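You operate a simulated robot arm through the tools that you are given. There is no shell and no other tool. Be economical: measure what you need, move in short steps, check, and stop when the job is done.

You run a simulated robot arm. Do the job below in one go: nothing can be reset, and whatever is moved stays where it is left.

TASK
Put things in order on the top of the dryer. At the end: the teal soap box from the top of the dryer is in the black bucket; the white stain stick stands where the grey sock stood; the red stain brush stands where the teal soap box stood; the grey sock stands where the red stain brush stood; whatever was shut is shut again. Leave all else as you found it, and nothing knocked over.

It is judged by the outcome, as a careful person would: the job done as asked, and still so three seconds after it is handed in. It fails if anything else is knocked over, pushed out of place, dropped, spilled or broken.

THE ROBOT
A 7-joint arm with a two-finger parallel gripper, fixed in place. Base frame: the origin is at the foot of the arm, x ahead of it, y to its left, z up; the work surface is at about z = 0. Lengths are in m, angles in degrees, forces in N, time in s.
With the tool pointing down near the work surface it reaches from about 0.24 to 0.62 m from the base axis. Its first joint turns from -66.0 to 66.0 degrees. Payload 2.6 kg.
Tool frame: the origin (TCP) lies between the finger pads and is the grasp point; the fingertips stand 0.03 m ahead of it; z points along the fingers, y is the line along which they close. Largest opening 0.094 m; finger width 0.028, thickness 0.01; the body of the gripper, 0.05 by 0.096 m, starts 0.055 m behind the TCP.
Orientation is that of the tool frame in the base frame, as a unit quaternion [w, x, y, z]. With the fingers straight down and closing along the base's y, the tool's x points along the base's -x, its y along +y and its z along -z.

THE INTERFACE
- The arm moves only by the tool send_rows. Its argument "targets" is a list of rows, each a list of 7 numbers: the shift along the base's x, y, z in units of 30 mm (1.0 is 30 mm), then the turn, a rotation vector about the base's x, y, z in units of 6 degrees (1.0 is 6 degrees), then the finger opening in m, from 0 to 0.094. In form: [[tx, ty, tz, wx, wy, wz, claw], ...]. A call has 1 to 8 rows; each row shifts and turns the commanded pose from where the row before left it. A call with a number of a shift or a turn outside -1 to 1 is refused whole. A row lasts 0.2 s, in which the tool goes at most 0.05 m and 8.6 degrees; a call with a longer step from one row to the next is refused whole, and so is a gripper value outside its range. Where a pose cannot be reached the arm comes as near as it can. A force on the tool above 40 N (or 10 N above the force at the start of the call, whichever is more), or a blocked arm, ends the call early, and 0.2 s more pass. Each finger travels about 0.072 m/s and halts on what it meets, pressing with about 22 N; the grip force reading is that of the motor and also rises with nothing between the fingers. The clock runs only during rows and for 0.2 s after the last one: add rows that do not move to give the fingers time. The reply holds the time, the measured pose of the TCP, the force on the tool along the base axes, the opening and the grip force, in the units named above and with some noise.
- Cameras (640 x 400 px; columns grow to the right, rows downward): "scene" is fixed at [0.0318, 0.4252, 0.5769]; the picture's right is [-0.81, -0.58, 0.00], its down [-0.26, 0.37, -0.89] and it looks along [0.52, -0.73, -0.45] (base axes); focal length 261 px, centre (320, 200). "wrist" rides on the gripper at [-0.037, 0, -0.058] in the tool frame; the picture's right is [0.00, -1.00, 0.00], its down [0.97, 0.00, -0.24] and it looks along [0.24, 0.00, 0.97] (tool axes); focal length 218 px, centre (320, 200).
- capture(camera): a new picture of that camera. No time passes.
- point_at(camera, pixels): for up to 12 pixels [column, row] of the newest picture of that camera ("zoom" is the newest enlarged one), the place [x, y, z] in the base frame of the surface seen there, good to about 0.002 m. No time passes.
- zoom(camera, box): a new picture of the part [left, top, right, bottom] of that camera's present view, enlarged. No time passes.
- finish_job(): hands the job in; it is judged then, once.

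Go step by step. Measure first, check grasps and placings, and put right what went wrong. The budget is 80 turns and 54 pictures, counting those below and the enlarged ones. Unless the task says otherwise, let go and move clear before handing in, and close with one line.

The tools are called after "Request:" as name(argument=value, ...) on one line, values as JSON. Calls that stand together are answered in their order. send_rows: Moves the arm, as the interface text tells. Its arguments: {"type":"object","properties":{"targets":{"type":"array"}},"required":["targets"]} The other tools are called the same way: capture (camera) takes a picture; point_at (camera, pixels) gives the place of the surface under pixels of a picture; zoom (camera, box) takes an enlarged picture of a part of a camera's view; finish_job () hands the job in.

At the start:

```text
clock: 0.0
tcp_pos: [0.3598, -0.0392, 0.4152]
tcp_rot: [0.0, 0.0, 1.0, 0.0]
contact_force: [0.3, -0.3, 0.2]
finger_gap: 0.0942
grip_force: 0.0
```

scene: 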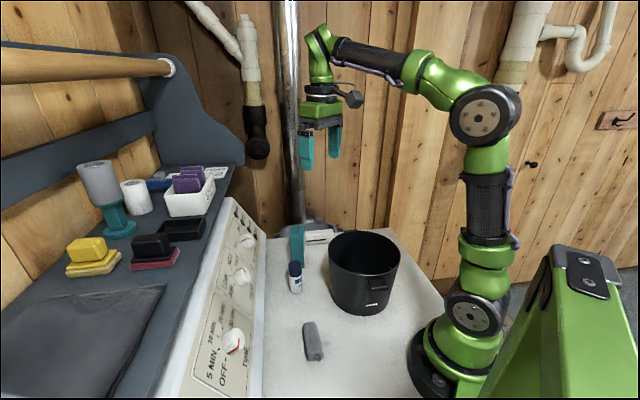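
wrist: 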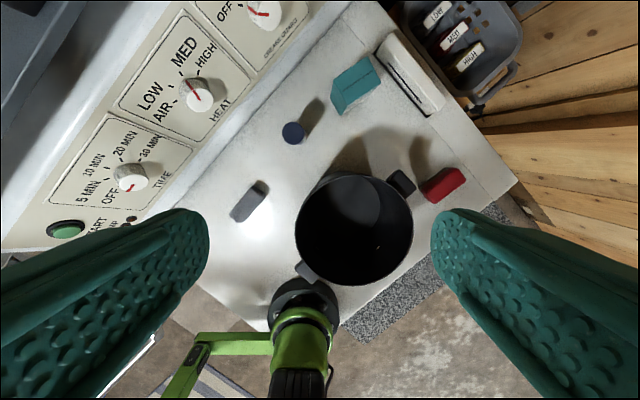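

The wrist picture shows the sock (250,200), stick (293,132), teal box (355,85), bucket (353,230) and red brush (443,184). I'll enlarge and measure them.

Request:
zoom(camera="wrist", box=[200, 30, 520, 230])

Request:
zoom(camera="scene", box=[250, 210, 442, 370])

Request:
point_at(camera="wrist", pixels=[[250, 200], [293, 132], [340, 97], [365, 80], [443, 184], [298, 222], [412, 222], [353, 180], [353, 230], [400, 182], [230, 160], [308, 268]])

Request:
point_at(camera="scene", pixels=[[312, 325], [315, 355], [295, 268], [295, 288], [297, 228], [297, 250], [364, 234], [340, 360], [376, 285], [318, 234]])

```text
2.00 times, centred on (360, 130) of wrist
```

zoom: 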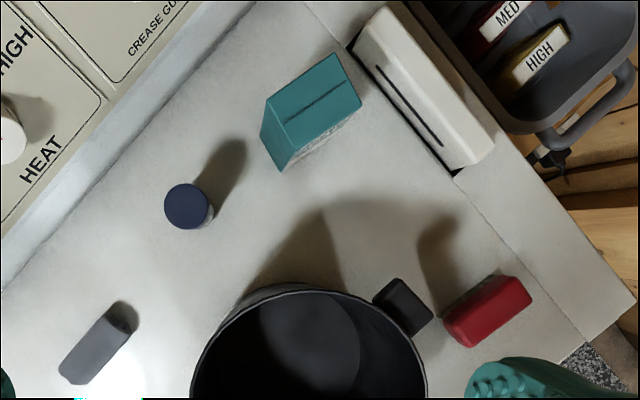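

```text
2.50 times, centred on (346, 290) of scene
```

zoom: 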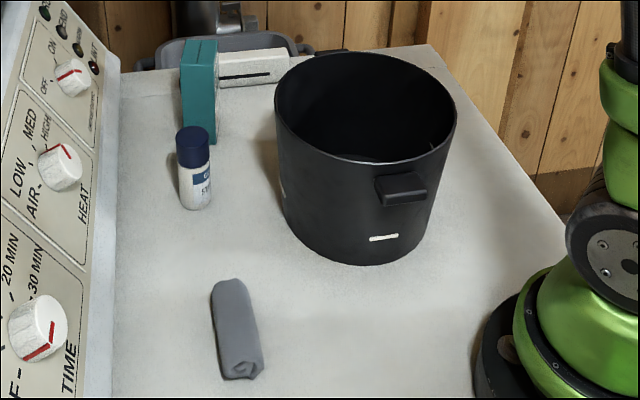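

```text
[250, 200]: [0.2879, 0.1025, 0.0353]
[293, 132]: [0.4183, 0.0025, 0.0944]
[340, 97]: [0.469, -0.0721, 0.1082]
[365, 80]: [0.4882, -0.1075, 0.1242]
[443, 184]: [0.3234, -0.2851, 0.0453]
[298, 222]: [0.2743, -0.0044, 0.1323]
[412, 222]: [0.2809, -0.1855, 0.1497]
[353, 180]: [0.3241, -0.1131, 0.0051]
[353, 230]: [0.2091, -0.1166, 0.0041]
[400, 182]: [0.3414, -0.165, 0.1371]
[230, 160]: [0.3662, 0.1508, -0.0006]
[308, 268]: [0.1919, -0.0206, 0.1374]
```

```text
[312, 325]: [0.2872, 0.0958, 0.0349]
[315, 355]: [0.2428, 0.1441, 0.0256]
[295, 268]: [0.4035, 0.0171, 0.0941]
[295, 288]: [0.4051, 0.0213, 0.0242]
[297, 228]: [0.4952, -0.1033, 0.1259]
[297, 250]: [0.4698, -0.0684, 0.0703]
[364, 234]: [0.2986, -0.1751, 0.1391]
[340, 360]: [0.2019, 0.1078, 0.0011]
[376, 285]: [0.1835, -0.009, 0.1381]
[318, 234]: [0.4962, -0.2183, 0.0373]
```

All the objects are located roughly. Next I need the exact outlines of the box, sock, brush and stick, so I'll enlarge the wrist view and point at corners.

Request:
zoom(camera="wrist", box=[270, 40, 398, 120])

Request:
point_at(camera="zoom", pixels=[[310, 210], [320, 190], [430, 105], [450, 95], [490, 190], [500, 200], [390, 270], [360, 280], [345, 330], [320, 300]])

Request:
zoom(camera="wrist", box=[220, 100, 316, 230])

Request:
zoom(camera="wrist", box=[390, 150, 486, 210])

```text
5.00 times, centred on (334, 80) of wrist
```

zoom: 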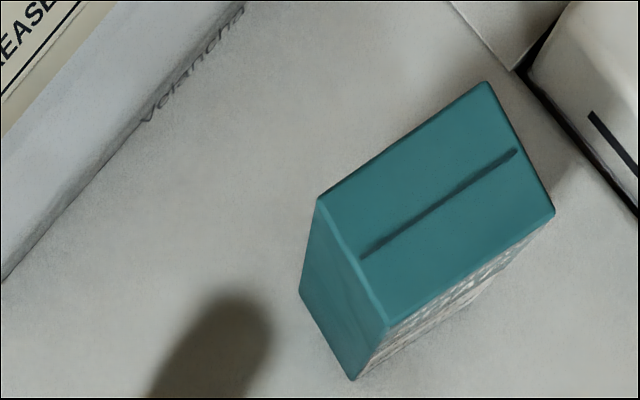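

```text
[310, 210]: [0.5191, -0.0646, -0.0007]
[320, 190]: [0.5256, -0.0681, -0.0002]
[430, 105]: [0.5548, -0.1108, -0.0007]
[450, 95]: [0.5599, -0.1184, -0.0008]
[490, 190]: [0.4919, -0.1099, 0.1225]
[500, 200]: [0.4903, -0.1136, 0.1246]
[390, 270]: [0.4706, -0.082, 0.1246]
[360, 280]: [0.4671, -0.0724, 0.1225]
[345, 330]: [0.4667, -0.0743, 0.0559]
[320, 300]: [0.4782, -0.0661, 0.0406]
```

```text
3.08 times, centred on (268, 165) of wrist
```

zoom: 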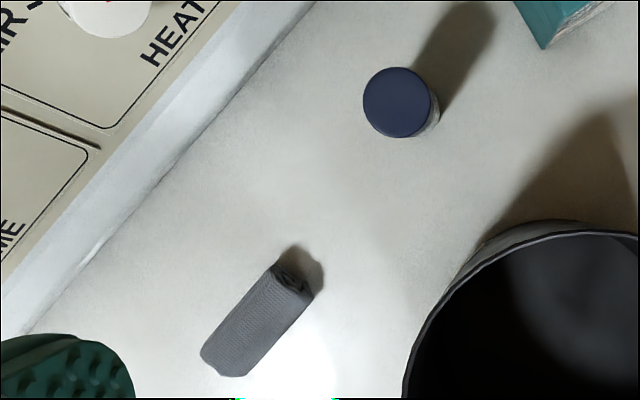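

```text
6.67 times, centred on (438, 180) of wrist
```

zoom: 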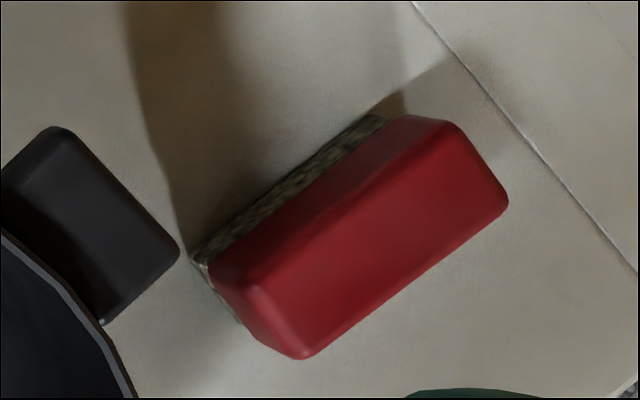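

The box measures about 56×40×125 mm, centred at (0.488,-0.093), with its short side at about 32° from x. I'm moving above it while turning the tool by -58°.

Request:
send_rows(targets=[[0.533, -0.225, -0.69, 0, 0, -1, 0.094], [0.533, -0.225, -0.69, 0, 0, -1, 0.094], [0.533, -0.225, -0.69, 0, 0, -1, 0.094], [0.533, -0.225, -0.69, 0, 0, -1, 0.094], [0.533, -0.225, -0.69, 0, 0, -1, 0.094], [0.533, -0.225, -0.69, 0, 0, -1, 0.094], [0.533, -0.225, -0.69, 0, 0, -1, 0.094], [0.533, -0.225, -0.69, 0, 0, -1, 0.094]])

Request:
send_rows(targets=[[0, 0, 0, 0, 0, -0.84, 0.094], [0, 0, 0, 0, 0, -0.84, 0.094], [0, 0, 0, 0, 0, 0, 0.094]])

Request:
capture(camera="wrist")

```text
clock: 1.8
tcp_pos: [0.4866, -0.0939, 0.2495]
tcp_rot: [0.001, 0.407, 0.913, 0.0]
contact_force: [-0.4, 0.2, -0.1]
finger_gap: 0.0942
grip_force: 0.0
```

```text
clock: 2.6
tcp_pos: [0.4876, -0.094, 0.2485]
tcp_rot: [0.0, 0.486, 0.874, 0.0]
contact_force: [0.1, -0.5, -0.2]
finger_gap: 0.0941
grip_force: 0.1
```

```text
46 pictures are left
```

wrist: 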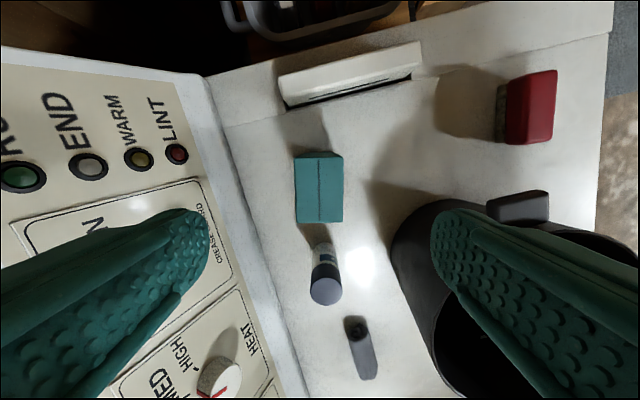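

The box is centred at column 319 and squared to the fingers. I'll check the clearance of the console on the left side before going down.

Request:
point_at(camera="wrist", pixels=[[280, 190], [260, 190], [240, 190], [225, 190], [200, 180], [297, 160], [341, 160], [341, 218], [299, 220], [325, 290], [319, 275], [309, 285]])

```text
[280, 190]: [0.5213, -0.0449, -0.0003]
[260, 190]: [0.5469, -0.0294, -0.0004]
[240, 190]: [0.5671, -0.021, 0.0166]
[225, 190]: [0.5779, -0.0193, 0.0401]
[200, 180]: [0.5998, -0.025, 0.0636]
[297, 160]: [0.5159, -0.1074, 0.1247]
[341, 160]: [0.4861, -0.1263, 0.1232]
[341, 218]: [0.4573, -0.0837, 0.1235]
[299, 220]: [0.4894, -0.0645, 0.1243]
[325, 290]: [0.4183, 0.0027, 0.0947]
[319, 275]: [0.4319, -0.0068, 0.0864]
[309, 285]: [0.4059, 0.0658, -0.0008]
```

The console is clear of the fingers and the box centre is (0.487,-0.095). I'm going down to z≈0.097 and gripping.

Request:
send_rows(targets=[[0, -0.05, -1, 0, 0, 0, 0.075], [0, 0, -1, 0, 0, 0, 0.075], [0, 0, -1, 0, 0, 0, 0.075], [0, 0, -1, 0, 0, 0, 0.075], [0, 0, -1, 0, 0, 0, 0.075], [0, 0, 0, 0, 0, 0, 0.075]])

Request:
send_rows(targets=[[0, 0, 0, 0, 0, 0, 0.05], [0, 0, 0, 0, 0, 0, 0.036], [0, 0, 0, 0, 0, 0, 0.03], [0, 0, 0, 0, 0, 0, 0.03]])

```text
clock: 4.0
tcp_pos: [0.4861, -0.0956, 0.0984]
tcp_rot: [0.0, 0.485, 0.874, 0.0]
contact_force: [0.1, 0.8, 0.5]
finger_gap: 0.0751
grip_force: 0.1
```

```text
clock: 5.0
tcp_pos: [0.4866, -0.0954, 0.1005]
tcp_rot: [0.001, 0.485, 0.874, -0.001]
contact_force: [1.3, 0.7, 0.2]
finger_gap: 0.0461
grip_force: 21.6
```

The box is held (gap 0.046, 21.6 N). I'm lifting it well above the bucket rim.

Request:
send_rows(targets=[[0, 0, 0.5, 0, 0, 0, 0.03], [0, 0, 1, 0, 0, 0, 0.03], [0, 0, 1, 0, 0, 0, 0.03], [0, 0, 1, 0, 0, 0, 0.03], [0, 0, 1, 0, 0, 0, 0.03], [0, 0, 1, 0, 0, 0, 0.03], [0, 0, 1, 0, 0, 0, 0.03], [0, 0, 0.5, 0, 0, 0, 0.03]])

Request:
capture(camera="scene")

```text
clock: 6.8
tcp_pos: [0.4863, -0.094, 0.3094]
tcp_rot: [0.0, 0.485, 0.874, 0.0]
contact_force: [0.0, -0.2, -2.9]
finger_gap: 0.0464
grip_force: 21.8
```

```text
45 pictures are left
```

scene: 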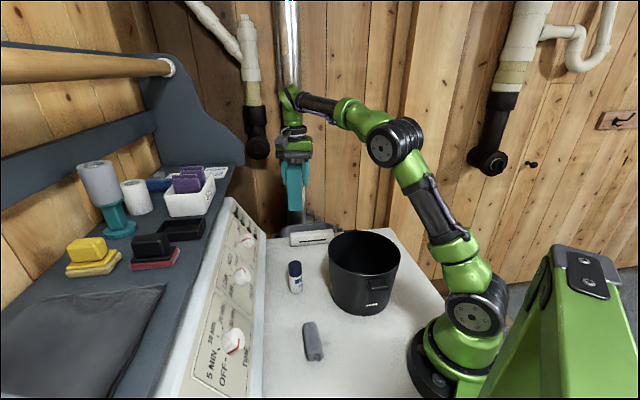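

The box is held upright and clear. I'm carrying it over the bucket centre, about (0.268,-0.092).

Request:
send_rows(targets=[[-0.91, 0, 0, 0, 0, 0, 0.03], [-0.91, 0, 0, 0, 0, 0, 0.03], [-0.91, 0, 0, 0, 0, 0, 0.03], [-0.91, 0, 0, 0, 0, 0, 0.03], [-0.91, 0, 0, 0, 0, 0, 0.03], [-0.91, 0, 0, 0, 0, 0, 0.03], [-0.91, 0, 0, 0, 0, 0, 0.03], [-0.91, 0, 0, 0, 0, 0, 0.03]])

Request:
capture(camera="wrist")

Request:
capture(camera="scene")

```text
clock: 8.6
tcp_pos: [0.2679, -0.0943, 0.3065]
tcp_rot: [0.0, 0.485, 0.875, 0.0]
contact_force: [0.6, -0.3, -2.1]
finger_gap: 0.0465
grip_force: 22.1
```

```text
44 pictures are left
```

wrist: 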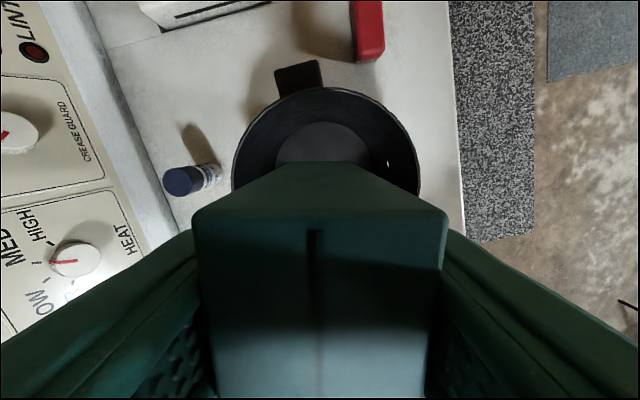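

```text
43 pictures are left
```

scene: 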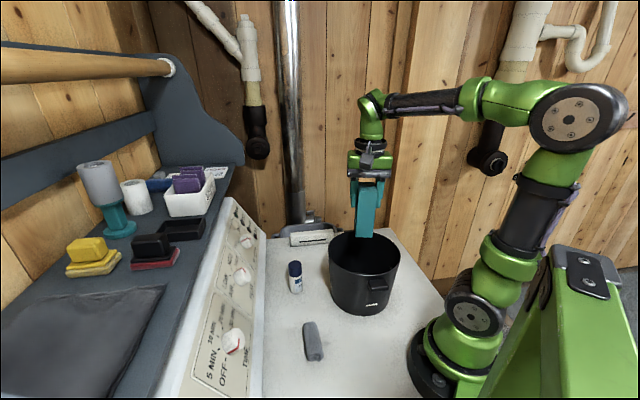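

The box hangs over the bucket with room all round (rim spans columns 232–420). I'm lowering it inside.

Request:
send_rows(targets=[[-0.1, 0, -1, 0, 0, 0, 0.03], [0, 0, -1, 0, 0, 0, 0.03], [0, 0, -1, 0, 0, 0, 0.03], [0, 0, -1, 0, 0, 0, 0.03], [0, 0, -1, 0, 0, 0, 0.03], [0, 0, -1, 0, 0, 0, 0.03], [0, 0, -0.4, 0, 0, 0, 0.03], [0, 0, 0, 0, 0, 0, 0.03]])

Request:
capture(camera="scene")

```text
clock: 10.4
tcp_pos: [0.2654, -0.0952, 0.1171]
tcp_rot: [0.0, 0.486, 0.874, 0.0]
contact_force: [0.0, 0.3, -1.9]
finger_gap: 0.0463
grip_force: 22.2
```

```text
42 pictures are left
```

scene: 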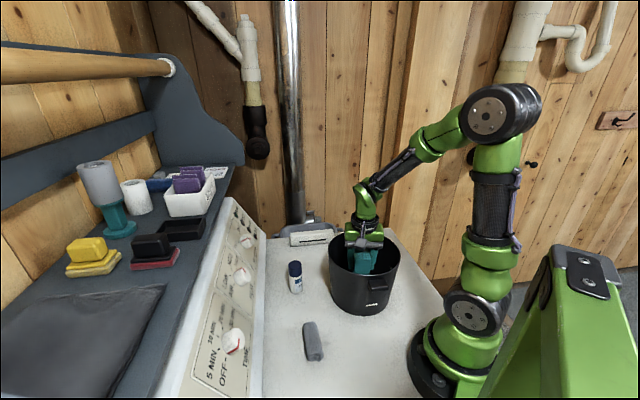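

There has been no contact yet at z 0.117. I'm lowering in small steps until it touches down.

Request:
send_rows(targets=[[0, 0, -0.15, 0, 0, 0, 0.03], [0, 0, -0.12, 0, 0, 0, 0.03], [0, 0, -0.08, 0, 0, 0, 0.03], [0, 0, 0, 0, 0, 0, 0.03]])

```text
clock: 11.4
tcp_pos: [0.2661, -0.0946, 0.1059]
tcp_rot: [0.0, 0.485, 0.874, -0.001]
contact_force: [-0.6, 0.3, -2.7]
finger_gap: 0.0464
grip_force: 21.9
```

Request:
send_rows(targets=[[0, 0, -0.08, 0, 0, 0, 0.03], [0, 0, 0, 0, 0, 0, 0.03]])

```text
clock: 12.0
tcp_pos: [0.2657, -0.0946, 0.1039]
tcp_rot: [0.001, 0.485, 0.875, 0.001]
contact_force: [-4.2, 4.2, 16.3]
finger_gap: 0.0464
grip_force: 21.5
```

The reading of +16 N shows the box on the bucket floor. I'm opening and rising slowly.

Request:
send_rows(targets=[[0, 0, 0.05, 0, 0, 0, 0.052], [0, 0, 0, 0, 0, 0, 0.062], [0, 0, 0, 0, 0, 0, 0.066], [0, 0, 0.5, 0, 0, 0, 0.066], [0, 0, 1, 0, 0, 0, 0.066], [0, 0, 1, 0, 0, 0, 0.066], [0, 0, 1, 0, 0, 0, 0.066], [0, 0, 1, 0, 0, 0, 0.066]])

Request:
capture(camera="wrist")

Request:
capture(camera="scene")

```text
clock: 13.8
tcp_pos: [0.265, -0.0935, 0.2417]
tcp_rot: [0.001, 0.485, 0.874, 0.0]
contact_force: [0.0, 0.0, -0.2]
finger_gap: 0.0659
grip_force: 0.1
```

```text
41 pictures are left
```

wrist: 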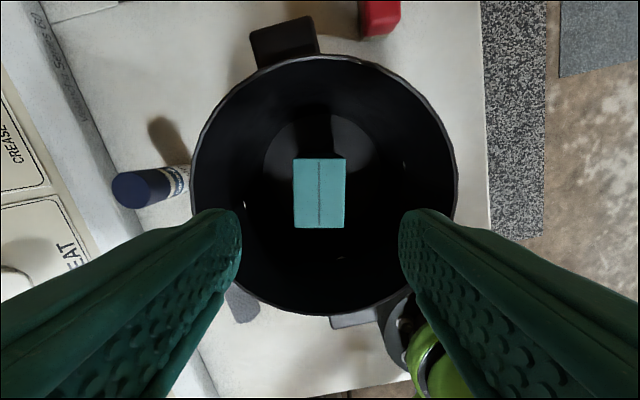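

```text
40 pictures are left
```

scene: 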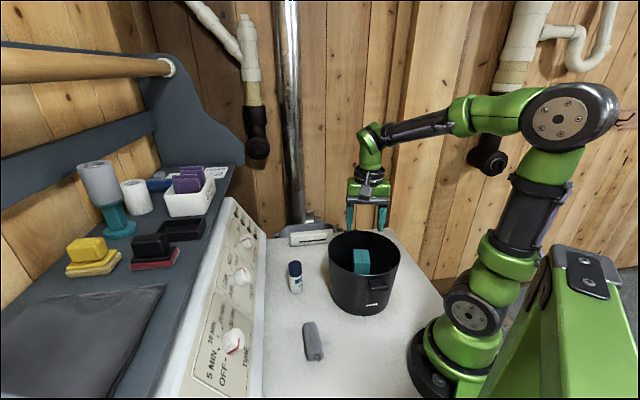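

The soap box stands in the bucket. Next I'm moving over the red brush, near (0.318,-0.29), with an 8° turn.

Request:
send_rows(targets=[[0, 0, 0.3, 0, 0, 0, 0.094], [0.25, -0.94, 0, 0, 0, 0.3, 0.094], [0.25, -0.94, 0, 0, 0, 0.3, 0.094], [0.25, -0.94, 0, 0, 0, 0.3, 0.094], [0.25, -0.94, 0, 0, 0, 0.4, 0.094], [0.25, -0.94, 0, 0, 0, 0, 0.094], [0.25, -0.94, 0, 0, 0, 0, 0.094], [0.26, -0.94, 0, 0, 0, 0, 0.094]])

Request:
capture(camera="wrist")

```text
clock: 15.6
tcp_pos: [0.3167, -0.2907, 0.2505]
tcp_rot: [0.0, 0.425, 0.905, 0.0]
contact_force: [0.1, 0.3, -0.2]
finger_gap: 0.0941
grip_force: 0.1
```

```text
39 pictures are left
```

wrist: 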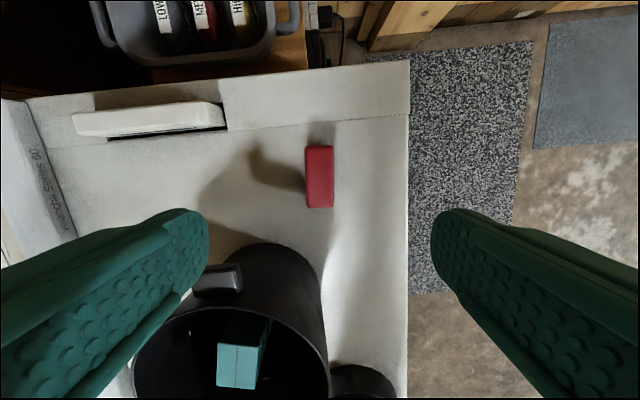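

The brush sits exactly under the tool (column 320, row 177) and aligned. I'm going down to z≈0.040.

Request:
send_rows(targets=[[0, 0, -1, 0, 0, 0, 0.07], [0, 0, -1, 0, 0, 0, 0.07], [0, 0, -1, 0, 0, 0, 0.07], [0, 0, -1, 0, 0, 0, 0.07], [0, 0, -1, 0, 0, 0, 0.07], [0, 0, -1, 0, 0, 0, 0.07], [0, 0, -0.9, 0, 0, 0, 0.07], [0, 0, 0, 0, 0, 0, 0.07]])

Request:
capture(camera="wrist")

```text
clock: 17.4
tcp_pos: [0.3176, -0.294, 0.0413]
tcp_rot: [0.0, 0.426, 0.905, 0.0]
contact_force: [-0.5, 0.2, 0.0]
finger_gap: 0.07
grip_force: 0.0
```

```text
38 pictures are left
```

wrist: 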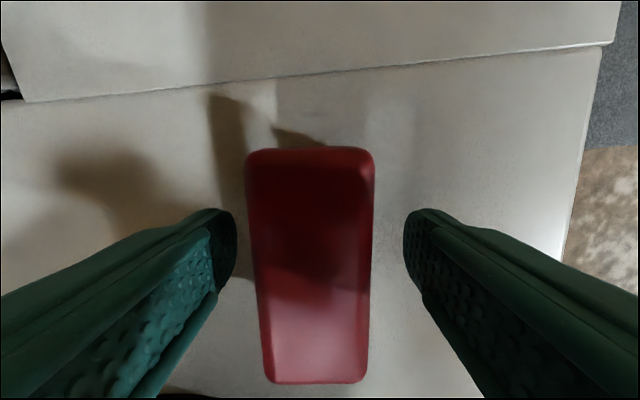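

The brush is between the fingers. I'm closing.

Request:
send_rows(targets=[[0, 0, 0, 0, 0, 0, 0.05], [0, 0, 0, 0, 0, 0, 0.035], [0, 0, 0, 0, 0, 0, 0.022], [0, 0, 0, 0, 0, 0, 0.022], [0, 0, 0, 0, 0, 0, 0.022]])

Request:
send_rows(targets=[[0, 0, 0.5, 0, 0, 0, 0.022], [0, 0, 1, 0, 0, 0, 0.022], [0, 0, 1, 0, 0, 0, 0.022], [0, 0, 1, 0, 0, 0, 0.022], [0, 0, 1, 0, 0, 0, 0.022], [0, 0, 1, 0, 0, 0, 0.022], [0, 0, 0.5, 0, 0, 0, 0.022]])

Request:
capture(camera="wrist")

Request:
capture(camera="scene")

```text
clock: 18.6
tcp_pos: [0.3176, -0.2931, 0.0409]
tcp_rot: [0.0, 0.425, 0.905, 0.0]
contact_force: [1.7, 0.2, 1.0]
finger_gap: 0.0399
grip_force: 21.6
```

```text
clock: 20.2
tcp_pos: [0.3177, -0.2917, 0.2214]
tcp_rot: [0.0, 0.424, 0.906, 0.0]
contact_force: [-0.5, 0.0, -0.6]
finger_gap: 0.0398
grip_force: 22.3
```

```text
37 pictures are left
```

wrist: 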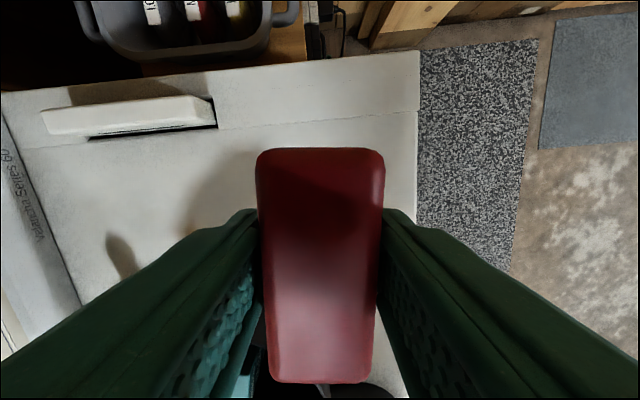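

```text
36 pictures are left
```

scene: 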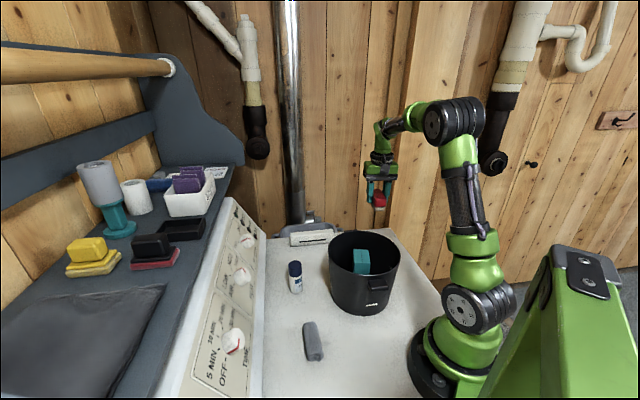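

The brush is held level (gap 0.040). I'm carrying it to the old soap-box spot at (0.487,-0.095), turning back 8°.

Request:
send_rows(targets=[[0.705, 0.82, 0, 0, 0, -0.17, 0.022], [0.705, 0.82, 0, 0, 0, -0.17, 0.022], [0.705, 0.82, 0, 0, 0, -0.17, 0.022], [0.705, 0.82, 0, 0, 0, -0.17, 0.022], [0.705, 0.82, 0, 0, 0, -0.17, 0.022], [0.705, 0.82, 0, 0, 0, -0.17, 0.022], [0.705, 0.82, 0, 0, 0, -0.17, 0.022], [0.705, 0.82, 0, 0, 0, -0.17, 0.022]])

Request:
send_rows(targets=[[0, 0, -1, 0, 0, 0, 0.022], [0, 0, -1, 0, 0, 0, 0.022], [0, 0, -1, 0, 0, 0, 0.022], [0, 0, -1, 0, 0, 0, 0.022], [0, 0, -1, 0, 0, 0, 0.022], [0, 0, -0.6, 0, 0, 0, 0.022], [0, 0, 0, 0, 0, 0, 0.022]])

```text
clock: 22.0
tcp_pos: [0.4864, -0.092, 0.2213]
tcp_rot: [0.0, 0.489, 0.873, 0.0]
contact_force: [-0.6, 0.4, -1.4]
finger_gap: 0.0401
grip_force: 22.0
```

```text
clock: 23.6
tcp_pos: [0.4874, -0.0945, 0.0553]
tcp_rot: [0.0, 0.488, 0.873, 0.0]
contact_force: [0.8, 0.1, -0.7]
finger_gap: 0.0399
grip_force: 21.7
```

The pose is right at (0.487,-0.0945), z 0.055, and the grasp height was 0.041. I'm easing down the rest.

Request:
send_rows(targets=[[0, -0.03, -0.25, 0, 0, 0, 0.022], [0, 0, -0.15, 0, 0, 0, 0.022], [0, 0, -0.06, 0, 0, 0, 0.022], [0, 0, 0, 0, 0, 0, 0.022]])

```text
clock: 24.6
tcp_pos: [0.4885, -0.0957, 0.0417]
tcp_rot: [0.0, 0.489, 0.872, 0.001]
contact_force: [-5.9, 2.0, 16.1]
finger_gap: 0.0397
grip_force: 21.8
```

It has touched down (16 N). I'm releasing and rising.

Request:
send_rows(targets=[[0, 0, 0.03, 0, 0, 0, 0.046], [0, 0, 0, 0, 0, 0, 0.06], [0, 0, 0, 0, 0, 0, 0.07], [0, 0, 0.5, 0, 0, 0, 0.07], [0, 0, 1, 0, 0, 0, 0.07], [0, 0, 1, 0, 0, 0, 0.07], [0, 0, 1, 0, 0, 0, 0.07], [0, 0, 1, 0, 0, 0, 0.07]])

Request:
capture(camera="wrist")

```text
clock: 26.4
tcp_pos: [0.4876, -0.0951, 0.1763]
tcp_rot: [0.0, 0.488, 0.873, -0.001]
contact_force: [0.4, -0.6, -0.2]
finger_gap: 0.0699
grip_force: 0.0
```

```text
35 pictures are left
```

wrist: 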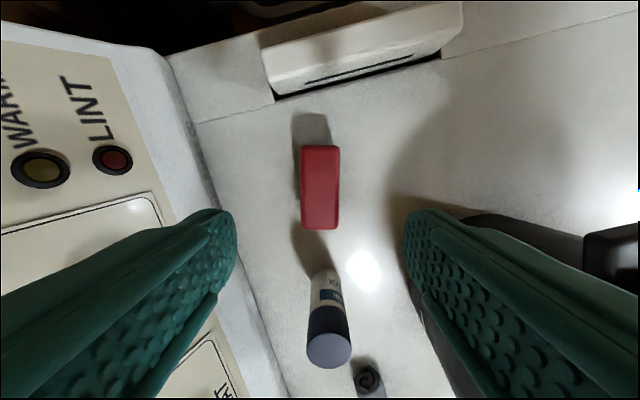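

The brush stands in place (pixel 320,187). Next I'm moving over the grey sock, near (0.277,0.112).

Request:
send_rows(targets=[[0, 0, 1, 0, 0, 0, 0.08], [0, 0, 1, 0, 0, 0, 0.08]])

Request:
send_rows(targets=[[-0.88, 0.865, 0, 0, 0, 0.354, 0.08], [-0.88, 0.865, 0, 0, 0, 0.354, 0.08], [-0.88, 0.865, 0, 0, 0, 0.354, 0.08], [-0.88, 0.865, 0, 0, 0, 0.354, 0.08], [-0.88, 0.865, 0, 0, 0, 0.354, 0.08], [-0.88, 0.865, 0, 0, 0, 0.354, 0.08], [-0.88, 0.865, 0, 0, 0, 0.354, 0.08], [-0.88, 0.865, 0, 0, 0, 0.354, 0.08]])

Request:
capture(camera="wrist")

```text
clock: 27.0
tcp_pos: [0.4863, -0.0948, 0.2365]
tcp_rot: [0.001, 0.489, 0.872, 0.0]
contact_force: [0.5, -0.1, -0.1]
finger_gap: 0.0799
grip_force: 0.1
```

```text
clock: 28.8
tcp_pos: [0.2757, 0.1111, 0.2357]
tcp_rot: [0.0, 0.354, 0.935, 0.0]
contact_force: [0.4, -0.3, 0.1]
finger_gap: 0.0803
grip_force: 0.1
```

```text
34 pictures are left
```

wrist: 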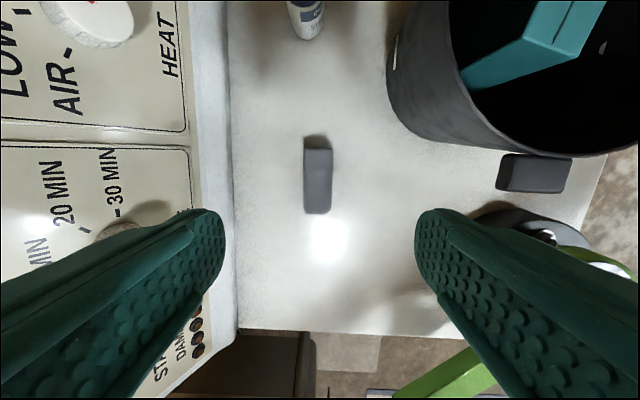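

The sock is almost under the tool. I'll measure its outline for the exact place and width.

Request:
zoom(camera="wrist", box=[270, 130, 366, 230])

Request:
point_at(camera="wrist", pixels=[[318, 152], [318, 180], [318, 210], [307, 180], [330, 180], [319, 140], [318, 216], [236, 180], [480, 30], [530, 20]])

```text
4.00 times, centred on (318, 180) of wrist
```

zoom: 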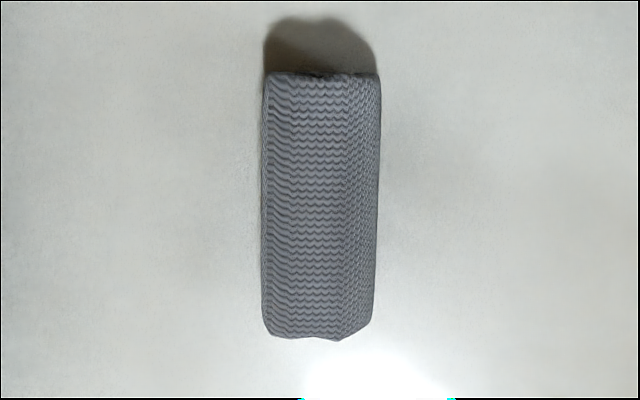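

```text
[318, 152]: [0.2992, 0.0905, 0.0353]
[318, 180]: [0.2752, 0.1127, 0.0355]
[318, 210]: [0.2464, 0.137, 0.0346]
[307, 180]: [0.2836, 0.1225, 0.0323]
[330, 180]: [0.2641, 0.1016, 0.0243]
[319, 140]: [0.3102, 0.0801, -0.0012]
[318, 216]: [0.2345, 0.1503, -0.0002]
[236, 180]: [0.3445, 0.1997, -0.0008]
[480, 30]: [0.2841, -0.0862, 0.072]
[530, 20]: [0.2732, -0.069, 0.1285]
```

The sock centre is about (0.2725,0.114), 35 mm high and ~30 mm wide, and aligned. I'm going down and gripping.

Request:
send_rows(targets=[[-0.1, 0.1, -1, 0, 0, 0, 0.065], [0, 0, -1, 0, 0, 0, 0.065], [0, 0, -1, 0, 0, 0, 0.065], [0, 0, -1, 0, 0, 0, 0.065], [0, 0, -1, 0, 0, 0, 0.065], [0, 0, -1, 0, 0, 0, 0.065], [0, 0, -0.6, 0, 0, 0, 0.065], [0, 0, 0, 0, 0, 0, 0.065]])

Request:
send_rows(targets=[[0, 0, 0, 0, 0, 0, 0.045], [0, 0, 0, 0, 0, 0, 0.03], [0, 0, 0, 0, 0, 0, 0.018], [0, 0, 0, 0, 0, 0, 0.015], [0, 0, 0, 0, 0, 0, 0.015]])

Request:
capture(camera="wrist")

```text
clock: 30.6
tcp_pos: [0.2733, 0.1144, 0.0373]
tcp_rot: [0.0, 0.354, 0.935, 0.0]
contact_force: [0.1, -0.2, 0.4]
finger_gap: 0.0651
grip_force: 0.2
```

```text
clock: 31.8
tcp_pos: [0.275, 0.1152, 0.0374]
tcp_rot: [-0.001, 0.354, 0.935, 0.0]
contact_force: [-0.2, 0.5, 0.5]
finger_gap: 0.0446
grip_force: 22.1
```

```text
32 pictures are left
```

wrist: 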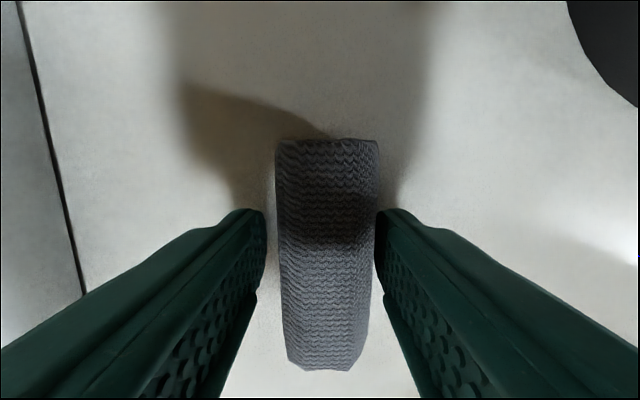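

The gap is 0.0446 with grip 22 N, though the left finger looks slightly off at the top. I'll test the hold with a small lift.

Request:
send_rows(targets=[[0, 0, 0, 0, 0, 0, 0.015], [0, 0, 0.3, 0, 0, 0, 0.015], [0, 0, 0.5, 0, 0, 0, 0.015], [0, 0, 0, 0, 0, 0, 0.015]])

Request:
capture(camera="wrist")

Request:
zoom(camera="scene", box=[250, 250, 410, 390])

```text
clock: 32.8
tcp_pos: [0.2745, 0.1158, 0.0636]
tcp_rot: [0.0, 0.354, 0.935, 0.0]
contact_force: [0.4, 1.3, 0.0]
finger_gap: 0.0443
grip_force: 21.6
```

```text
31 pictures are left
```

wrist: 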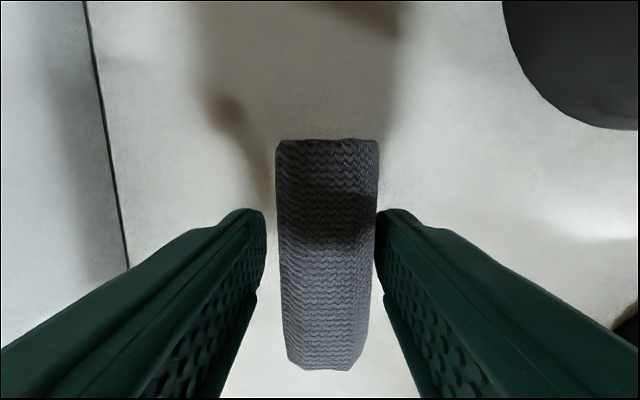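

```text
2.86 times, centred on (330, 320) of scene
```

zoom: 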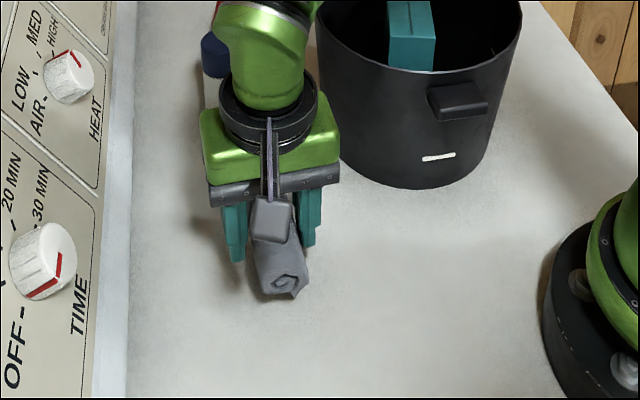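

The sock is held and lifted. I'm raising it and carrying it over the bucket, well clear, to the brush's old spot (0.318,-0.292).

Request:
send_rows(targets=[[0, 0, 1, 0, 0, 0, 0.015], [0, 0, 1, 0, 0, 0, 0.015], [0, 0, 1, 0, 0, 0, 0.015], [0, 0, 1, 0, 0, 0, 0.015], [0, 0, 1, 0, 0, 0, 0.015], [0, 0, 1, 0, 0, 0, 0.015], [0, 0, 0.4, 0, 0, 0, 0.015]])

Request:
send_rows(targets=[[0.1, -0.97, 0, 0, 0, -0.1, 0.015], [0.1, -0.97, 0, 0, 0, -0.1, 0.015], [0.1, -0.97, 0, 0, 0, -0.1, 0.015], [0.1, -0.97, 0, 0, 0, -0.1, 0.015], [0.1, -0.97, 0, 0, 0, -0.1, 0.015], [0.1, -0.97, 0, 0, 0, -0.1, 0.015], [0.1, -0.97, 0, 0, 0, -0.1, 0.015], [0.1, -0.97, 0, 0, 0, -0.1, 0.015]])

Request:
send_rows(targets=[[0.1, -0.97, 0, 0, 0, -0.1, 0.015], [0.1, -0.97, 0, 0, 0, -0.1, 0.015], [0.1, -0.97, 0, 0, 0, -0.1, 0.015], [0.1, -0.97, 0, 0, 0, -0.1, 0.015], [0.1, -0.97, 0, 0, 0, -0.1, 0.015], [0.1, -0.82, 0, 0, 0, -0.1, 0.015], [0, 0, 0, 0, 0, -0.1, 0.015]])

Request:
capture(camera="wrist")

```text
clock: 34.4
tcp_pos: [0.2735, 0.1144, 0.2547]
tcp_rot: [0.001, 0.353, 0.935, 0.0]
contact_force: [0.1, 0.1, -0.1]
finger_gap: 0.0446
grip_force: 21.9
```

```text
clock: 36.2
tcp_pos: [0.2955, -0.1183, 0.2532]
tcp_rot: [0.001, 0.392, 0.92, 0.0]
contact_force: [0.1, -0.7, 0.0]
finger_gap: 0.0445
grip_force: 22.5
```

```text
clock: 37.8
tcp_pos: [0.3157, -0.2888, 0.2555]
tcp_rot: [0.0, 0.426, 0.905, 0.0]
contact_force: [0.1, -0.2, -0.6]
finger_gap: 0.0443
grip_force: 22.0
```

```text
29 pictures are left
```

wrist: 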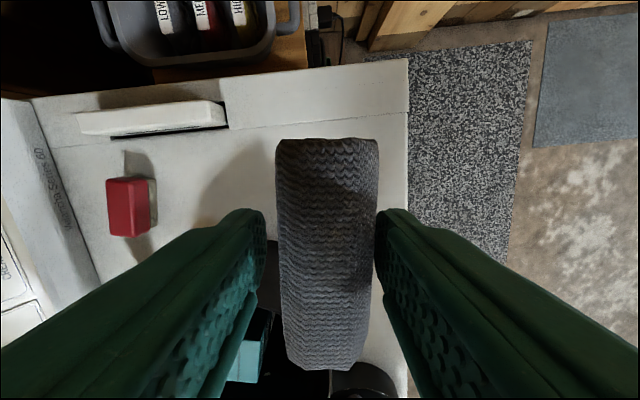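

The sock is steady. I'm adjusting by a few mm and descending to just above the surface.

Request:
send_rows(targets=[[0.1, 0, -1, 0, 0, 0, 0.015], [0, 0, -1, 0, 0, 0, 0.015], [0, 0, -1, 0, 0, 0, 0.015], [0, 0, -1, 0, 0, 0, 0.015], [0, 0, -1, 0, 0, 0, 0.015], [0, 0, -1, 0, 0, 0, 0.015], [0, 0, -0.8, 0, 0, 0, 0.015], [0, 0, 0, 0, 0, 0, 0.015]])

```text
clock: 39.6
tcp_pos: [0.3179, -0.2882, 0.0487]
tcp_rot: [0.0, 0.426, 0.905, 0.0]
contact_force: [0.3, -0.3, -0.4]
finger_gap: 0.0442
grip_force: 22.1
```

Request:
send_rows(targets=[[0.03, -0.1, -0.2, 0, 0, 0, 0.015], [0, 0, -0.1, 0, 0, 0, 0.015], [0, 0, -0.06, 0, 0, 0, 0.015], [0, 0, 0, 0, 0, 0, 0.015]])

```text
clock: 40.6
tcp_pos: [0.3178, -0.2902, 0.039]
tcp_rot: [0.0, 0.426, 0.905, 0.0]
contact_force: [-0.5, -0.8, -0.6]
finger_gap: 0.0445
grip_force: 22.2
```

There is no contact yet at 0.039. I'm lowering another 2–3 mm.

Request:
send_rows(targets=[[0, 0, -0.07, 0, 0, 0, 0.015], [0, 0, 0, 0, 0, 0, 0.015]])

```text
clock: 41.2
tcp_pos: [0.3189, -0.291, 0.0384]
tcp_rot: [0.001, 0.427, 0.904, 0.001]
contact_force: [-2.2, 1.9, 10.0]
finger_gap: 0.0445
grip_force: 22.3
```

The sock is down (10 N). I'm releasing and rising.

Request:
send_rows(targets=[[0, 0, 0.02, 0, 0, 0, 0.05], [0, 0, 0, 0, 0, 0, 0.06], [0, 0, 0, 0, 0, 0, 0.07], [0, 0, 0.5, 0, 0, 0, 0.07], [0, 0, 1, 0, 0, 0, 0.07], [0, 0, 1, 0, 0, 0, 0.07], [0, 0, 1, 0, 0, 0, 0.07], [0, 0, 1, 0, 0, 0, 0.07]])

Request:
send_rows(targets=[[0, 0, 1, 0, 0, 0, 0.07], [0, 0, 1, 0, 0, 0, 0.07], [0, 0, 0.5, 0, 0, 0, 0.07]])

Request:
capture(camera="wrist")

```text
clock: 43.0
tcp_pos: [0.3204, -0.2926, 0.1738]
tcp_rot: [-0.001, 0.427, 0.904, 0.0]
contact_force: [0.3, 0.0, 0.6]
finger_gap: 0.0701
grip_force: 0.1
```

```text
clock: 43.8
tcp_pos: [0.3195, -0.2928, 0.2494]
tcp_rot: [0.0, 0.426, 0.905, 0.0]
contact_force: [-0.5, 0.2, 0.3]
finger_gap: 0.07
grip_force: 0.0
```

```text
28 pictures are left
```

wrist: 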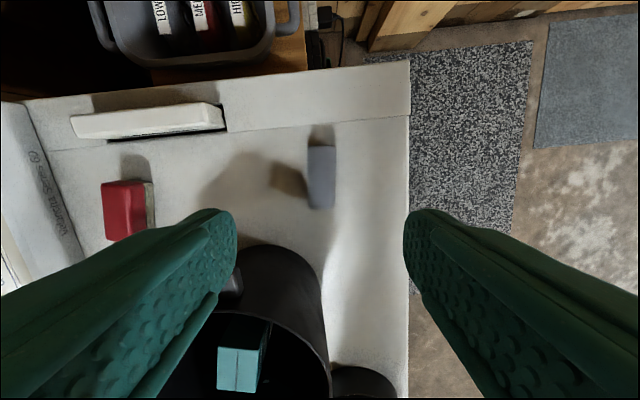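

The sock lies where the brush was (pixel 320,177). Now I'm moving to the stain stick near (0.417,0.004).

Request:
send_rows(targets=[[0.328, 0.98, 0, 0, 0, 0, 0.07], [0.328, 0.98, 0, 0, 0, 0, 0.07], [0.328, 0.98, 0, 0, 0, 0, 0.07], [0.328, 0.98, 0, 0, 0, 0, 0.07], [0.328, 0.98, 0, 0, 0, 0, 0.07], [0.328, 0.98, 0, 0, 0, 0, 0.07], [0.328, 0.98, 0, 0, 0, 0, 0.07]])

Request:
send_rows(targets=[[0.328, 0.98, 0, 0, 0, 0, 0.07], [0.328, 0.98, 0, 0, 0, 0, 0.07], [0.328, 0.98, 0, 0, 0, 0, 0.07], [0, 0, 0, 0, 0, 0, 0.07]])

Request:
capture(camera="wrist")

```text
clock: 45.4
tcp_pos: [0.3884, -0.0863, 0.2483]
tcp_rot: [0.0, 0.426, 0.905, 0.0]
contact_force: [-0.7, 0.4, 0.0]
finger_gap: 0.07
grip_force: 0.1
```

```text
clock: 46.4
tcp_pos: [0.4174, 0.0047, 0.2468]
tcp_rot: [0.0, 0.427, 0.904, 0.0]
contact_force: [-0.2, 0.3, 1.3]
finger_gap: 0.0701
grip_force: 0.1
```

```text
27 pictures are left
```

wrist: 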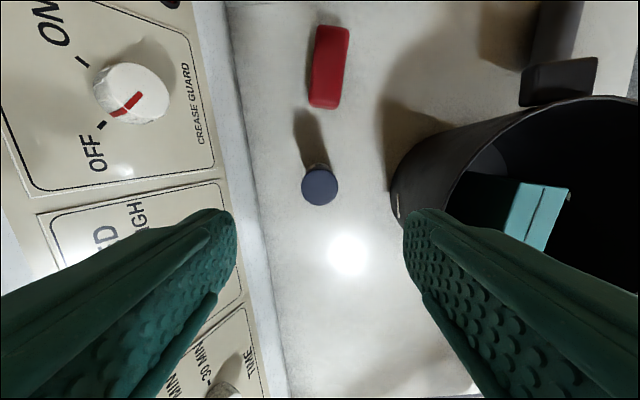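

The stick is exactly under the tool (320,186). I'm descending to z≈0.068 and gripping.

Request:
send_rows(targets=[[0, 0, -1, 0, 0, 0, 0.065], [0, 0, -1, 0, 0, 0, 0.065], [0, 0, -1, 0, 0, 0, 0.065], [0, 0, -1, 0, 0, 0, 0.065], [0, 0, -1, 0, 0, 0, 0.065], [0, 0, -0.9, 0, 0, 0, 0.065], [0, 0, 0, 0, 0, 0, 0.065]])

Request:
send_rows(targets=[[0, 0, 0, 0, 0, 0, 0.045], [0, 0, 0, 0, 0, 0, 0.032], [0, 0, 0, 0, 0, 0, 0.02], [0, 0, 0, 0, 0, 0, 0.02], [0, 0, 0, 0, 0, 0, 0.02]])

Request:
send_rows(targets=[[0, 0, 0.5, 0, 0, 0, 0.02], [0, 0, 1, 0, 0, 0, 0.02], [0, 0, 1, 0, 0, 0, 0.02], [0, 0, 1, 0, 0, 0, 0.02], [0, 0, 0.5, 0, 0, 0, 0.02]])

Request:
capture(camera="scene")

Request:
capture(camera="wrist")

```text
clock: 48.0
tcp_pos: [0.4169, 0.0047, 0.0716]
tcp_rot: [-0.001, 0.427, 0.904, 0.0]
contact_force: [0.3, 0.1, 0.3]
finger_gap: 0.065
grip_force: 0.1
```

```text
clock: 49.2
tcp_pos: [0.416, 0.0041, 0.0732]
tcp_rot: [0.0, 0.427, 0.904, 0.0]
contact_force: [-0.2, -0.1, 0.7]
finger_gap: 0.0356
grip_force: 21.8
```

```text
clock: 50.4
tcp_pos: [0.4157, 0.0041, 0.1917]
tcp_rot: [0.0, 0.426, 0.905, 0.0]
contact_force: [-0.1, -0.3, -0.7]
finger_gap: 0.0355
grip_force: 22.1
```

```text
26 pictures are left
```

scene: 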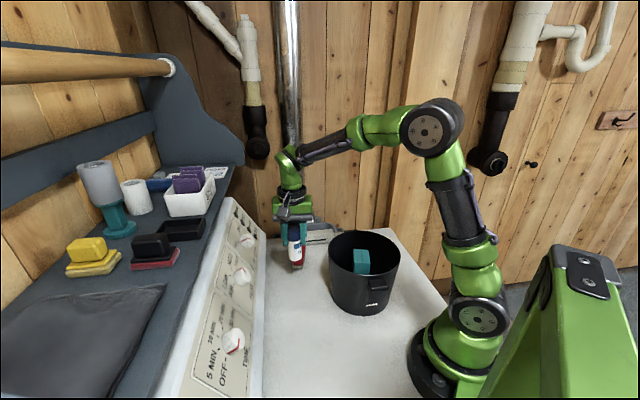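

```text
25 pictures are left
```

wrist: 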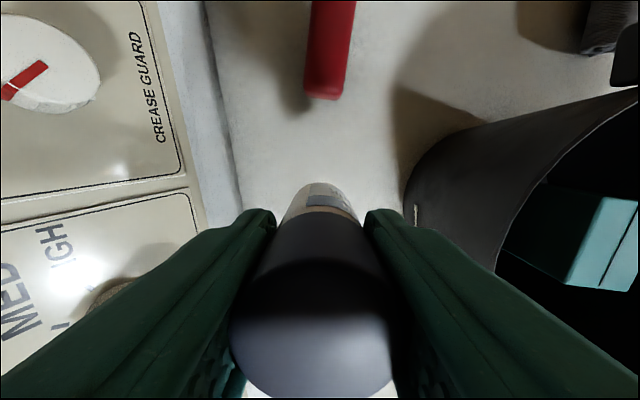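

The stick is held. I'll check that it hangs upright with a close view while moving to the sock's old spot (0.2725,0.114).

Request:
send_rows(targets=[[-0.6, 0.46, 0, 0, 0, 0, 0.02], [-0.6, 0.46, 0, 0, 0, 0, 0.02], [-0.6, 0.46, 0, 0, 0, 0, 0.02], [-0.6, 0.46, 0, 0, 0, 0, 0.02], [-0.6, 0.46, 0, 0, 0, 0, 0.02], [-0.6, 0.46, 0, 0, 0, 0, 0.02], [-0.6, 0.46, 0, 0, 0, 0, 0.02], [-0.57, 0.44, 0, 0, 0, 0, 0.02]])

Request:
zoom(camera="scene", box=[250, 210, 410, 350])

```text
clock: 52.2
tcp_pos: [0.2742, 0.1138, 0.1892]
tcp_rot: [0.0, 0.427, 0.904, 0.0]
contact_force: [-0.3, -0.1, -0.5]
finger_gap: 0.0355
grip_force: 21.9
```

```text
2.86 times, centred on (330, 280) of scene
```

zoom: 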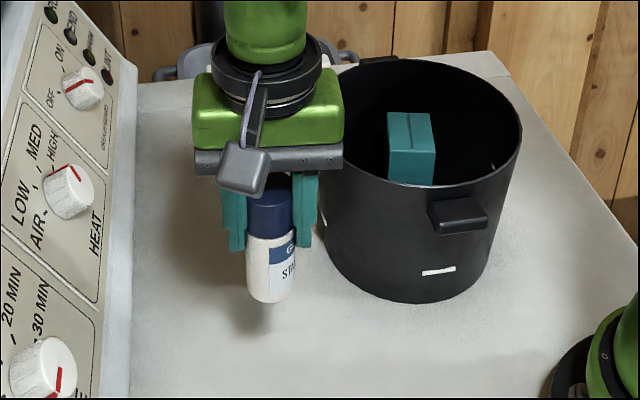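

The stick hangs upright over the spot. I'm lowering to just above the surface.

Request:
send_rows(targets=[[-0.05, 0, -1, 0, 0, 0, 0.02], [0, 0, -1, 0, 0, 0, 0.02], [0, 0, -1, 0, 0, 0, 0.02], [0, 0, -0.6, 0, 0, 0, 0.02], [0, 0, 0, 0, 0, 0, 0.02]])

Request:
send_rows(targets=[[0, 0, -0.12, 0, 0, 0, 0.02], [0, 0, -0.08, 0, 0, 0, 0.02], [0, 0, 0, 0, 0, 0, 0.02]])

```text
clock: 53.4
tcp_pos: [0.2738, 0.1125, 0.0822]
tcp_rot: [-0.001, 0.427, 0.904, 0.0]
contact_force: [-0.7, 0.0, -1.1]
finger_gap: 0.0355
grip_force: 22.4
```

```text
clock: 54.2
tcp_pos: [0.272, 0.1119, 0.0771]
tcp_rot: [0.001, 0.427, 0.904, 0.0]
contact_force: [-0.2, -0.2, -0.5]
finger_gap: 0.0357
grip_force: 21.1
```

Request:
send_rows(targets=[[0, 0.05, -0.08, 0, 0, 0, 0.02], [0, 0, 0, 0, 0, 0, 0.02]])

Request:
send_rows(targets=[[0, 0, -0.06, 0, 0, 0, 0.02], [0, 0, 0, 0, 0, 0, 0.02]])

```text
clock: 54.8
tcp_pos: [0.2731, 0.1128, 0.0727]
tcp_rot: [-0.001, 0.427, 0.904, 0.0]
contact_force: [-0.1, -0.1, -0.4]
finger_gap: 0.0354
grip_force: 22.1
```

```text
clock: 55.4
tcp_pos: [0.2728, 0.1142, 0.0729]
tcp_rot: [0.0, 0.426, 0.905, 0.001]
contact_force: [-0.3, -0.2, -0.2]
finger_gap: 0.0353
grip_force: 22.5
```

There is still no contact, so I'm going down 1.5 mm more.

Request:
send_rows(targets=[[0, 0, -0.05, 0, 0, 0, 0.02], [0, 0, 0, 0, 0, 0, 0.02]])

```text
clock: 56.0
tcp_pos: [0.2721, 0.1141, 0.0712]
tcp_rot: [0.0, 0.427, 0.904, 0.0]
contact_force: [-0.6, 0.6, 3.6]
finger_gap: 0.0356
grip_force: 22.3
```

It has light contact (3.6 N). I'm releasing gently and rising straight up.

Request:
send_rows(targets=[[0, 0, 0, 0, 0, 0, 0.042], [0, 0, 0, 0, 0, 0, 0.055], [0, 0, 0, 0, 0, 0, 0.065], [0, 0, 0.5, 0, 0, 0, 0.065], [0, 0, 1, 0, 0, 0, 0.065], [0, 0, 1, 0, 0, 0, 0.065], [0, 0, 1, 0, 0, 0, 0.065], [0, 0, 1, 0, 0, 0, 0.065]])

Request:
send_rows(targets=[[0.3, -0.8, 0.8, 0, 0, 0, 0.065], [0.3, -0.8, 0.8, 0, 0, 0, 0.065], [0.3, -0.8, 0.8, 0, 0, 0, 0.065], [0.3, -0.8, 0.8, 0, 0, 0, 0.065], [0.3, -0.8, 0.8, 0, 0, 0, 0.065], [0.3, -0.8, 0.5, 0, 0, 0, 0.065]])

Request:
capture(camera="scene")

Request:
capture(camera="wrist")

```text
clock: 57.8
tcp_pos: [0.2713, 0.1116, 0.2048]
tcp_rot: [0.001, 0.426, 0.905, 0.0]
contact_force: [0.7, 0.0, 0.1]
finger_gap: 0.065
grip_force: 0.0
```

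```text
clock: 59.2
tcp_pos: [0.3263, -0.0303, 0.3416]
tcp_rot: [0.0, 0.426, 0.905, 0.0]
contact_force: [0.8, 1.1, -0.1]
finger_gap: 0.0653
grip_force: 0.2
```

```text
23 pictures are left
```

scene: 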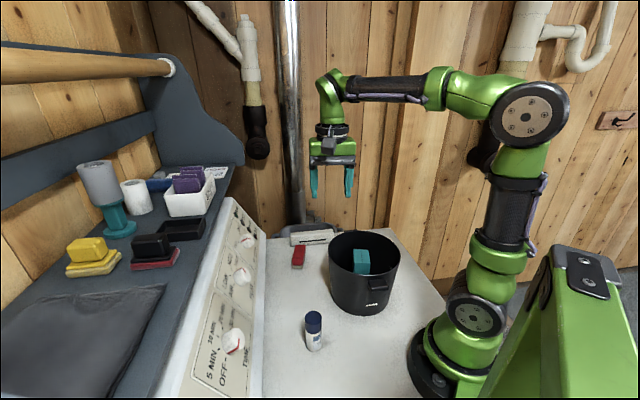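

```text
22 pictures are left
```

wrist: 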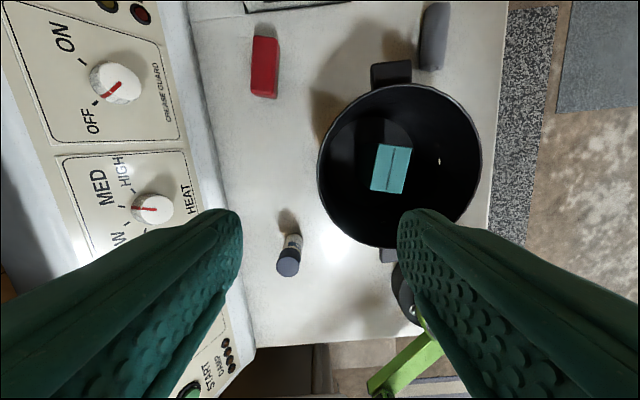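

Both pictures show the box in the bucket, the brush at the box's old spot, the sock at the brush's old spot, and the stick upright at the sock's old spot. The bucket and the rest are untouched, and nothing that was shut has been opened. I'm handing in.

Request:
finish_job()

```text
The job is handed in.
```

The job is done and handed in: the soap box is in the bucket, and the stain stick, brush and sock each stand in the places you named, with nothing else moved.
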